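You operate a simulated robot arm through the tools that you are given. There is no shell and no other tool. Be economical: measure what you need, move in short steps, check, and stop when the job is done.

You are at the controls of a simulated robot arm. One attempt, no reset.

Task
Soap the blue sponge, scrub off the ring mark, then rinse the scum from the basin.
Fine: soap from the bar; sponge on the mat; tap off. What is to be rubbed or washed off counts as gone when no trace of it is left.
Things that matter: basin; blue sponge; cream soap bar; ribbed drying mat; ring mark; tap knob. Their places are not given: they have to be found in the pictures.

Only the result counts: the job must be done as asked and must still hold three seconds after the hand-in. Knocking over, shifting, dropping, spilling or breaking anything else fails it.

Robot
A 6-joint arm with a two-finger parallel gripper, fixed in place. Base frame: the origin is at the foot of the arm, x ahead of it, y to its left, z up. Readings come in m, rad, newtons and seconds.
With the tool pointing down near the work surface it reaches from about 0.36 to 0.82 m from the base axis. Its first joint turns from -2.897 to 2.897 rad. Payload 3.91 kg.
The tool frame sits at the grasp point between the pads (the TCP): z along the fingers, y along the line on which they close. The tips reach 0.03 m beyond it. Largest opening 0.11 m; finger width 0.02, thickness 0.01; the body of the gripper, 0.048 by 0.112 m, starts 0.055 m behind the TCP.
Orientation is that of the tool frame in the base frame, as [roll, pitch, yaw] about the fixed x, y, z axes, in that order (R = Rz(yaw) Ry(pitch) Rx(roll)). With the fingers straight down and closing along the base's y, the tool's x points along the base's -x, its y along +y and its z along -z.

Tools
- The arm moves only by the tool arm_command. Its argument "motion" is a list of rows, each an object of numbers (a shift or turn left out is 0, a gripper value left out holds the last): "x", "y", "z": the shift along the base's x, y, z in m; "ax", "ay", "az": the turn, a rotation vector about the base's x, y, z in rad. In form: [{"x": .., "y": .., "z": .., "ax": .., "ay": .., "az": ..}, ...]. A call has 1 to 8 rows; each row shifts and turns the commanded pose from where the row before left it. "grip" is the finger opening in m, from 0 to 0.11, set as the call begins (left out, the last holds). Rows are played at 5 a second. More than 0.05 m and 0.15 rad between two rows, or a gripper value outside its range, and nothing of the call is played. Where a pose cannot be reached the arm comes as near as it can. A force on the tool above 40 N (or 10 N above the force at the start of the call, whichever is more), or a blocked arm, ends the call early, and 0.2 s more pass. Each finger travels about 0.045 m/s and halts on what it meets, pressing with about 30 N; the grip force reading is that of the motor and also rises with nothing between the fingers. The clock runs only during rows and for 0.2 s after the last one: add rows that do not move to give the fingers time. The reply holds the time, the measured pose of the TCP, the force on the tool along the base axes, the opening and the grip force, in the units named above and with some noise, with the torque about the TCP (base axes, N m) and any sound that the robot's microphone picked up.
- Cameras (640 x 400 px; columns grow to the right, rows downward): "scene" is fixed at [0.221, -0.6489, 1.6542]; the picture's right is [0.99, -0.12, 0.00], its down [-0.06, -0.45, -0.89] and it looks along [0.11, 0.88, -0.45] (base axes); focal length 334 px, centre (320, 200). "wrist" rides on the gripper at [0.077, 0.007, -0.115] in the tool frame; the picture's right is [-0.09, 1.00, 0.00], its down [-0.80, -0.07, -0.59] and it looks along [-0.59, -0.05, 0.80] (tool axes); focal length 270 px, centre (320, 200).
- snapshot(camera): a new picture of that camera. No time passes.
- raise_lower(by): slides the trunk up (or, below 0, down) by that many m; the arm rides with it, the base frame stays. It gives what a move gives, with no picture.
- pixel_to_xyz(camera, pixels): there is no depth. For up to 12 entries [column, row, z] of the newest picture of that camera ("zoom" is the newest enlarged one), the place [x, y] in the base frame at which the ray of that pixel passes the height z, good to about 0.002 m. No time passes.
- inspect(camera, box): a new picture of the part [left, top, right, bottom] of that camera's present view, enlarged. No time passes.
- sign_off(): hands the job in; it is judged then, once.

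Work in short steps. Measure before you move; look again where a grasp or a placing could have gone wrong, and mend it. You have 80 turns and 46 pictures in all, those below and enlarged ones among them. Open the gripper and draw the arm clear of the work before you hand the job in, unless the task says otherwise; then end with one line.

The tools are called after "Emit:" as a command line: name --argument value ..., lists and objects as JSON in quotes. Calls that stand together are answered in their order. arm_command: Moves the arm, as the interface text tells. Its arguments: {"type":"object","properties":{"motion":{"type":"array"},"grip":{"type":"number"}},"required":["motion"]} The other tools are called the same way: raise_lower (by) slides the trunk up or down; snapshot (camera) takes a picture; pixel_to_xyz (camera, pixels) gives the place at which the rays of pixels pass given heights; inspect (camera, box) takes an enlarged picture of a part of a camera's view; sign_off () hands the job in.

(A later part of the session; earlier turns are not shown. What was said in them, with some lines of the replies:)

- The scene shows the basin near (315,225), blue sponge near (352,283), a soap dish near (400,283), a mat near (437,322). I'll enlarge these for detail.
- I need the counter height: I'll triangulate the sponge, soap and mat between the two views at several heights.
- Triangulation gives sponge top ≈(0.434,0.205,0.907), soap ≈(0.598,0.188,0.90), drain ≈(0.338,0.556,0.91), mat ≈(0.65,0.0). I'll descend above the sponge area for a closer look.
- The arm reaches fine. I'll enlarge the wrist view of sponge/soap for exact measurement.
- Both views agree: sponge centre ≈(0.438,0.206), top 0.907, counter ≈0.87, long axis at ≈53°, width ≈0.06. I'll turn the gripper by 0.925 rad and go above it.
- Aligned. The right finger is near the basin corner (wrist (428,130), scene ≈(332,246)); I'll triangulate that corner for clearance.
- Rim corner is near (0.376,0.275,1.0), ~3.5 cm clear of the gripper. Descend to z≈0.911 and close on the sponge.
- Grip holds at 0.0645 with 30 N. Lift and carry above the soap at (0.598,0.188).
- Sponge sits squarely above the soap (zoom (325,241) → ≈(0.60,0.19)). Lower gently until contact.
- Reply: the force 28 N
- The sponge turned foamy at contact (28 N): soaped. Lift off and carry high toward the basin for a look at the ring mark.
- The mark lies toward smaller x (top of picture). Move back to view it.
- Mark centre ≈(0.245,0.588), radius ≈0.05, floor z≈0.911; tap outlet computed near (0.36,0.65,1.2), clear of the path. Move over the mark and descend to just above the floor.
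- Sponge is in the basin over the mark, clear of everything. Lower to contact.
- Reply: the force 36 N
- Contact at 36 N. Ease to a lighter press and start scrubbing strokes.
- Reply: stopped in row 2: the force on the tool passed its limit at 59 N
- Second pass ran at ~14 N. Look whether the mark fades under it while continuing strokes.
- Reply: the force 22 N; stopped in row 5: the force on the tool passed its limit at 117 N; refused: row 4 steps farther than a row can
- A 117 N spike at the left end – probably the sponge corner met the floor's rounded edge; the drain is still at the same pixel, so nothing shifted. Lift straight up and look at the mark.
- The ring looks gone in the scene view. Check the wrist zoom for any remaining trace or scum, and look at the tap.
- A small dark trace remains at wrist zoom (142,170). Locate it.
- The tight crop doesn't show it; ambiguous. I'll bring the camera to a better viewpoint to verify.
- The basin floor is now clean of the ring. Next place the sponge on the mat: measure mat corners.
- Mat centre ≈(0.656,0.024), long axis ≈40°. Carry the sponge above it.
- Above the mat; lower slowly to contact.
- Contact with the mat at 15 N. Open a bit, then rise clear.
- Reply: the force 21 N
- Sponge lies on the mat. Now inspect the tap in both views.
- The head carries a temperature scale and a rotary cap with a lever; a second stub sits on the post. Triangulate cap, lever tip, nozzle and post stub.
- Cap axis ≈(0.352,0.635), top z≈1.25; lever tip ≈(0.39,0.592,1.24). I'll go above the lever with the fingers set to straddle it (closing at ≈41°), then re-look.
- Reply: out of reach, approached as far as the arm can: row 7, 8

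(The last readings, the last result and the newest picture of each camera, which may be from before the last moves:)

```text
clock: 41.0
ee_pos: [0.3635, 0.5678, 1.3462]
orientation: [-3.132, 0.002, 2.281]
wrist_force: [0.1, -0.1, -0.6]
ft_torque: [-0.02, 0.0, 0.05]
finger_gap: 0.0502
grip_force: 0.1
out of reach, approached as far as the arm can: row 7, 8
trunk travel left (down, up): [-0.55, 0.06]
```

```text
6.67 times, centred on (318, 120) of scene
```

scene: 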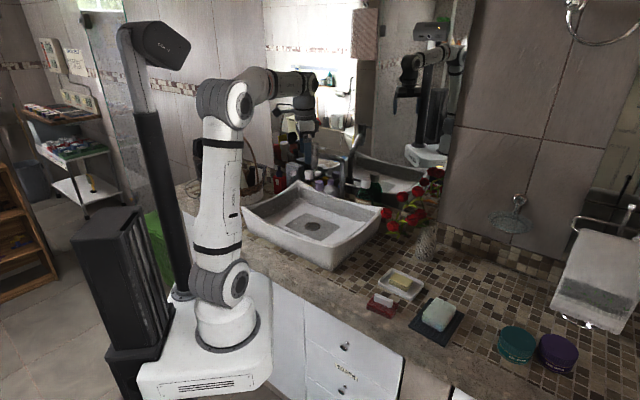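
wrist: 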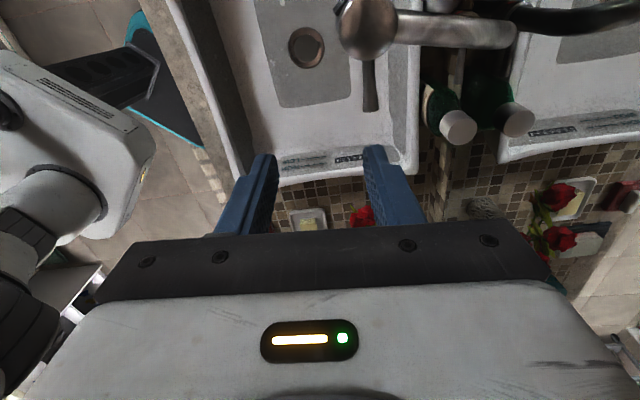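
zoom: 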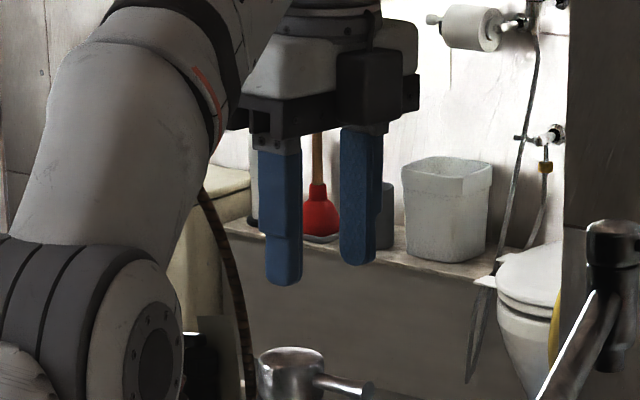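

Slightly out of reach here at this height; raising the trunk should help. Re-measure lever and cap from this closer view.

Emit:
pixel_to_xyz --camera "wrist" --pixels '[[370, 110, 1.22], [370, 110, 1.235], [370, 110, 1.25], [370, 65, 1.22], [370, 65, 1.235], [370, 65, 1.25], [364, 25, 1.235], [364, 25, 1.25]]'

Emit:
pixel_to_xyz --camera "zoom" --pixels '[[372, 388, 1.22], [372, 388, 1.235], [372, 388, 1.25], [318, 378, 1.235], [290, 362, 1.235], [290, 362, 1.25]]'

Emit:
raise_lower --by 0.05

```text
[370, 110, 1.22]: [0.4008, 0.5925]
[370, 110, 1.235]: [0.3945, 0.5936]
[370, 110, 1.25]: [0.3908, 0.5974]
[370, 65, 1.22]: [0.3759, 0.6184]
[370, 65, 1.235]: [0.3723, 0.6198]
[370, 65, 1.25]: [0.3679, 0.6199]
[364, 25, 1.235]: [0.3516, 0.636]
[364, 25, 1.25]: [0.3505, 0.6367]
```

```text
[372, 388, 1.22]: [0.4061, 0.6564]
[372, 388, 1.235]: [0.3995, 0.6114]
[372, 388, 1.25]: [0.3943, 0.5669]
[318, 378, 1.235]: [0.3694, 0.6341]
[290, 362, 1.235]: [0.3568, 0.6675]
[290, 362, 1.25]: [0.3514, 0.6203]
```

```text
clock: 42.0
ee_pos: [0.3638, 0.5663, 1.3977]
orientation: [-3.134, 0.0, 2.285]
wrist_force: [0.3, -0.8, 0.0]
ft_torque: [0.01, -0.03, -0.01]
finger_gap: 0.0503
grip_force: 0.0
trunk travel left (down, up): [-0.6, 0.01]
```

Lever: axis (0.351,0.636), tip (0.393,0.595,1.241), pointing −45°. Move over the lever mid-point (0.384,0.603) and descend to z≈1.30.

Emit:
arm_command --motion '[{"z": -0.045, "az": 0.08}, {"z": -0.025}, {"x": 0.01, "y": 0.018}, {"x": 0.01, "y": 0.019}, {"z": -0.03}, {}]'

Emit:
snapshot --camera "wrist"

```text
clock: 43.4
ee_pos: [0.3851, 0.6036, 1.2966]
orientation: [-3.135, 0.001, 2.367]
wrist_force: [0.4, 0.5, -0.9]
ft_torque: [0.0, -0.01, -0.03]
finger_gap: 0.0502
grip_force: 0.1
trunk travel left (down, up): [-0.6, 0.01]
```

```text
10 pictures are left
```

wrist: 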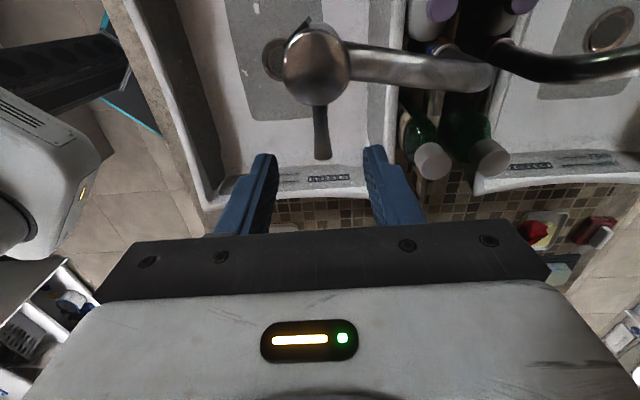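

Lever is centred between the fingers. Descend to straddle it and narrow the fingers.

Emit:
arm_command --motion '[{"z": -0.02}, {"z": -0.019}, {}, {}]' --grip 0.022

Emit:
arm_command --motion '[{"x": -0.0043, "y": -0.0037, "az": -0.122}, {"x": -0.0047, "y": -0.0033, "az": -0.122}, {"x": -0.005, "y": -0.0026, "az": -0.122}]'

Emit:
inspect --camera "scene" --box '[260, 120, 400, 250]'

```text
clock: 44.4
ee_pos: [0.3825, 0.6033, 1.2593]
orientation: [-3.134, 0.0, 2.365]
wrist_force: [-0.1, 0.1, 0.8]
ft_torque: [0.02, -0.05, 0.0]
finger_gap: 0.022
grip_force: 0.1
trunk travel left (down, up): [-0.6, 0.01]
```

```text
clock: 45.1
ee_pos: [0.3696, 0.5936, 1.2574]
orientation: [-3.135, 0.001, 1.996]
wrist_force: [-0.4, -0.1, -0.3]
ft_torque: [0.03, 0.01, -0.01]
finger_gap: 0.022
grip_force: 0.2
trunk travel left (down, up): [-0.6, 0.01]
```

```text
3.08 times, centred on (330, 185) of scene
```

zoom: 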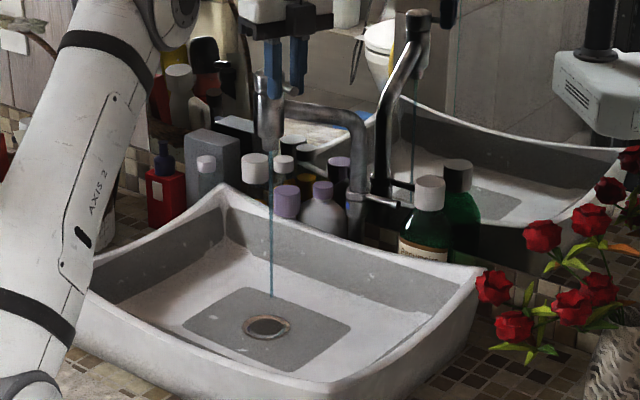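

Water is running into the basin. Open a little further, let it run, and look closely for scum.

Emit:
arm_command --motion '[{"x": -0.0053, "y": -0.002, "az": -0.122}, {"x": -0.0055, "y": -0.0013, "az": -0.122}, {}, {}, {}, {}, {}, {}]'

Emit:
inspect --camera "scene" --box '[252, 175, 364, 250]'

```text
clock: 47.0
ee_pos: [0.3588, 0.5912, 1.2596]
orientation: [-3.133, 0.001, 1.753]
wrist_force: [-0.6, 0.2, -0.2]
ft_torque: [0.02, -0.02, 0.01]
finger_gap: 0.0216
grip_force: 0.1
trunk travel left (down, up): [-0.6, 0.01]
```

```text
5.33 times, centred on (308, 212) of scene
```

zoom: 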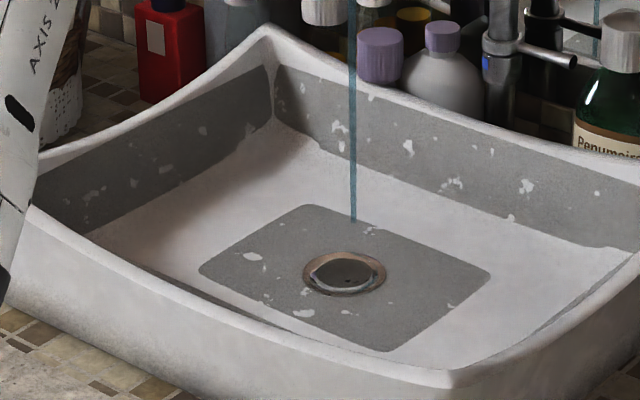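

Let the water run several seconds more and re-check.

Emit:
arm_command --motion '[{}, {}, {}, {}, {}, {}, {}, {}]'

Emit:
arm_command --motion '[{}, {}, {}, {}, {}, {}, {}, {}]'

Emit:
arm_command --motion '[{}, {}, {}, {}, {}, {}, {}, {}]'

Emit:
inspect --camera "scene" --box '[252, 175, 364, 250]'

```text
clock: 48.8
ee_pos: [0.3586, 0.592, 1.2574]
orientation: [-3.135, 0.0, 1.753]
wrist_force: [-0.3, -0.5, -0.4]
ft_torque: [-0.01, 0.01, -0.02]
finger_gap: 0.0222
grip_force: 0.1
trunk travel left (down, up): [-0.6, 0.01]
```

```text
clock: 50.5
ee_pos: [0.3595, 0.5894, 1.2574]
orientation: [-3.134, 0.001, 1.754]
wrist_force: [-0.4, -0.2, -0.8]
ft_torque: [0.0, 0.02, -0.01]
finger_gap: 0.0222
grip_force: 0.0
trunk travel left (down, up): [-0.6, 0.01]
```

```text
clock: 52.4
ee_pos: [0.3584, 0.5894, 1.2579]
orientation: [-3.136, -0.001, 1.755]
wrist_force: [-0.8, 0.1, 0.1]
ft_torque: [0.0, 0.02, -0.01]
finger_gap: 0.0222
grip_force: 0.1
trunk travel left (down, up): [-0.6, 0.01]
```

```text
5.33 times, centred on (308, 212) of scene
```

zoom: 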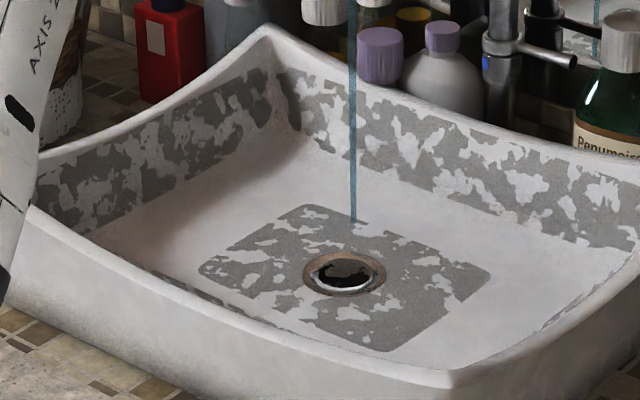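

The grey film is the scum, and it is dissolving. Keep running water.

Emit:
arm_command --motion '[{}, {}, {}, {}, {}, {}, {}, {}]'

Emit:
arm_command --motion '[{}, {}, {}, {}, {}, {}, {}, {}]'

Emit:
arm_command --motion '[{}, {}, {}, {}, {}, {}, {}, {}]'

Emit:
arm_command --motion '[{}, {}, {}, {}, {}, {}, {}, {}]'

Emit:
arm_command --motion '[{}, {}, {}, {}, {}, {}, {}, {}]'

Emit:
arm_command --motion '[{}, {}, {}, {}, {}, {}, {}, {}]'

Emit:
inspect --camera "scene" --box '[252, 175, 364, 250]'

```text
clock: 54.1
ee_pos: [0.3589, 0.5906, 1.2587]
orientation: [-3.135, 0.0, 1.754]
wrist_force: [0.2, 0.2, 0.2]
ft_torque: [-0.02, 0.01, 0.03]
finger_gap: 0.0219
grip_force: 0.1
trunk travel left (down, up): [-0.6, 0.01]
```

```text
clock: 56.0
ee_pos: [0.359, 0.5902, 1.2575]
orientation: [-3.133, -0.001, 1.755]
wrist_force: [0.3, -0.5, 0.2]
ft_torque: [-0.03, -0.01, -0.02]
finger_gap: 0.0219
grip_force: 0.1
trunk travel left (down, up): [-0.6, 0.01]
```

```text
clock: 57.8
ee_pos: [0.3588, 0.5905, 1.2585]
orientation: [-3.135, 0.001, 1.753]
wrist_force: [0.0, -0.6, 0.2]
ft_torque: [-0.01, -0.01, -0.03]
finger_gap: 0.022
grip_force: 0.0
trunk travel left (down, up): [-0.6, 0.01]
```

```text
clock: 59.5
ee_pos: [0.358, 0.5906, 1.2589]
orientation: [-3.135, -0.001, 1.754]
wrist_force: [0.3, 0.1, 0.8]
ft_torque: [-0.01, 0.0, -0.03]
finger_gap: 0.0219
grip_force: 0.1
trunk travel left (down, up): [-0.6, 0.01]
```

```text
clock: 61.4
ee_pos: [0.3586, 0.591, 1.2583]
orientation: [-3.133, -0.001, 1.756]
wrist_force: [-0.4, -0.1, 0.6]
ft_torque: [0.0, 0.01, 0.03]
finger_gap: 0.022
grip_force: 0.0
trunk travel left (down, up): [-0.6, 0.01]
```

```text
clock: 63.1
ee_pos: [0.3579, 0.5908, 1.2579]
orientation: [-3.135, 0.002, 1.754]
wrist_force: [0.9, -0.1, 0.8]
ft_torque: [0.01, 0.04, 0.01]
finger_gap: 0.022
grip_force: 0.1
trunk travel left (down, up): [-0.6, 0.01]
```

```text
5.33 times, centred on (308, 212) of scene
```

zoom: 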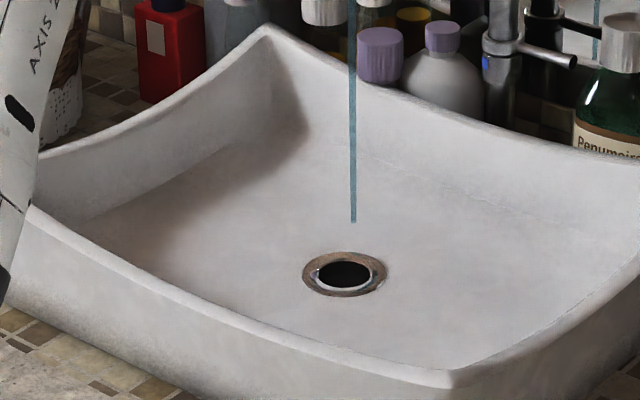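

The scum is all gone. A short extra rinse, then swing the lever back to its starting angle with a slight overshoot for finger slack.

Emit:
arm_command --motion '[{}, {}, {}, {}, {}, {}, {}, {}]'

Emit:
arm_command --motion '[{}, {}, {"x": 0.0055, "y": 0.0013, "az": 0.122}, {"x": 0.0053, "y": 0.002, "az": 0.122}, {"x": 0.005, "y": 0.0026, "az": 0.122}, {"x": 0.0047, "y": 0.0033, "az": 0.122}, {"x": 0.0043, "y": 0.0037, "az": 0.122}, {"x": 0.0047, "y": 0.0056, "az": 0.14}]'

Emit:
inspect --camera "scene" --box '[280, 125, 376, 250]'

```text
clock: 65.0
ee_pos: [0.3586, 0.5907, 1.2582]
orientation: [-3.136, 0.0, 1.755]
wrist_force: [-0.3, 0.1, 0.5]
ft_torque: [-0.01, -0.03, 0.01]
finger_gap: 0.0219
grip_force: 0.1
trunk travel left (down, up): [-0.6, 0.01]
```

```text
clock: 66.8
ee_pos: [0.388, 0.6086, 1.2574]
orientation: [-3.135, 0.0, 2.506]
wrist_force: [-1.9, -0.9, -0.2]
ft_torque: [-0.06, 0.06, -0.01]
finger_gap: 0.023
grip_force: 0.5
trunk travel left (down, up): [-0.6, 0.01]
```

```text
3.20 times, centred on (328, 188) of scene
```

zoom: 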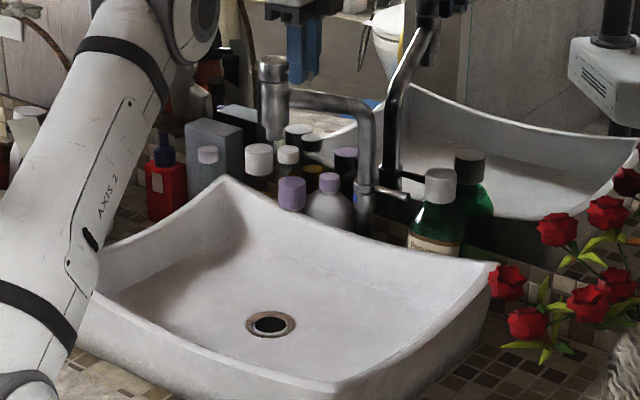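

Water has stopped and the light contact force suggests the lever is at its stop. Back off a hair, rise and retreat.

Emit:
arm_command --motion '[{"x": -0.0025, "y": -0.003}, {"z": 0.04}, {"z": 0.045}, {"x": -0.03, "y": -0.035}, {"x": -0.03, "y": -0.035}, {"x": -0.03, "y": -0.035}, {"x": -0.02, "y": -0.045}, {"y": -0.045}]'

Emit:
arm_command --motion '[{}, {}, {}, {}]' --grip 0.1

Emit:
snapshot --camera "scene"

Emit:
inspect --camera "scene" --box '[240, 130, 400, 250]'

Emit:
snapshot --camera "wrist"

```text
clock: 68.5
ee_pos: [0.2723, 0.3999, 1.3376]
orientation: [-3.136, -0.001, 2.505]
wrist_force: [-0.1, 0.1, -0.1]
ft_torque: [0.0, 0.03, 0.0]
finger_gap: 0.0221
grip_force: 0.0
out of reach, approached as far as the arm can: row 3
trunk travel left (down, up): [-0.6, 0.01]
```

```text
clock: 69.5
ee_pos: [0.2734, 0.4011, 1.3366]
orientation: [-3.138, -0.001, 2.503]
wrist_force: [0.3, -0.1, 0.1]
ft_torque: [-0.02, 0.0, 0.0]
finger_gap: 0.0997
grip_force: 0.2
trunk travel left (down, up): [-0.6, 0.01]
```

```text
4 pictures are left
```

scene: 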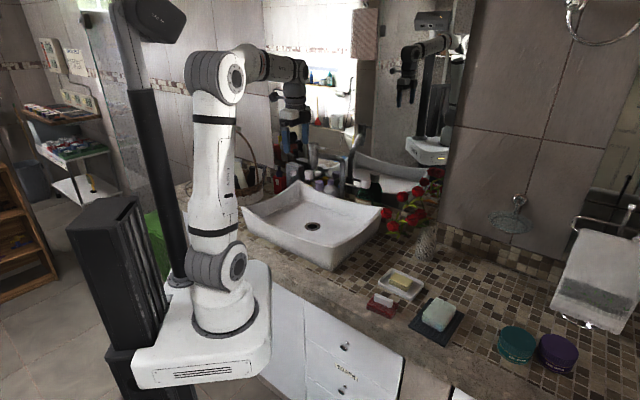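

```text
3.33 times, centred on (320, 190) of scene
```

zoom: 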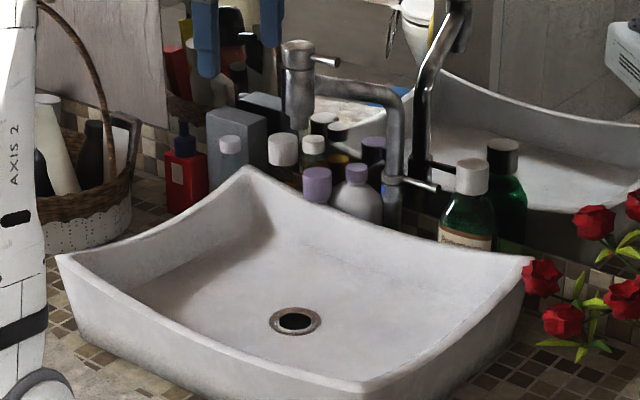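

```text
2 pictures are left
```

wrist: 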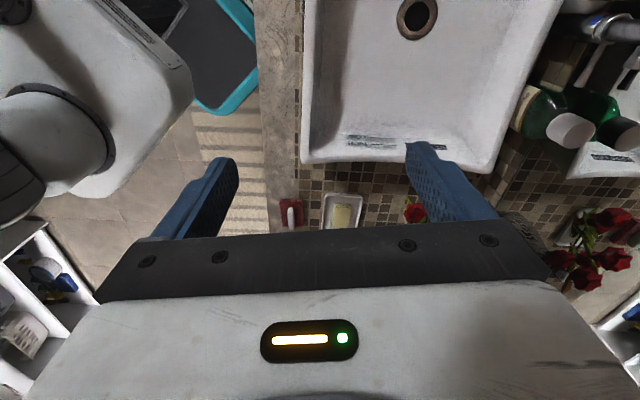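

Tap lever is back at its start pose and the water is off. One thing to check: marks on the inner basin wall at wrist (370,142) and (430,148).

Emit:
inspect --camera "wrist" --box '[320, 100, 480, 190]'

```text
4.00 times, centred on (400, 145) of wrist
```

zoom: 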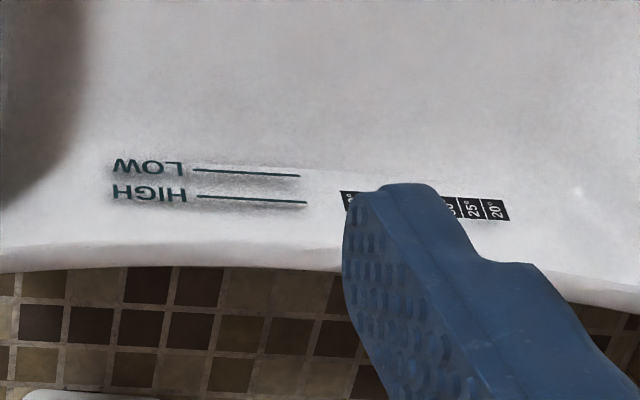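

Those are printed level and temperature labels, not dirt. The basin is clean, the tap is off, the sponge is on the mat, and the arm is clear with the gripper open, so I'm handing in.

Emit:
sign_off

```text
The job is handed in.
```

I soaped the blue sponge on the cream bar, scrubbed off the ring mark and rinsed away the scum; the sponge is on the mat, the tap is off, and the job is handed in. During scrubbing, one stroke spiked to 117 N, probably where the sponge met the basin edge; nothing looked shifted afterwards.
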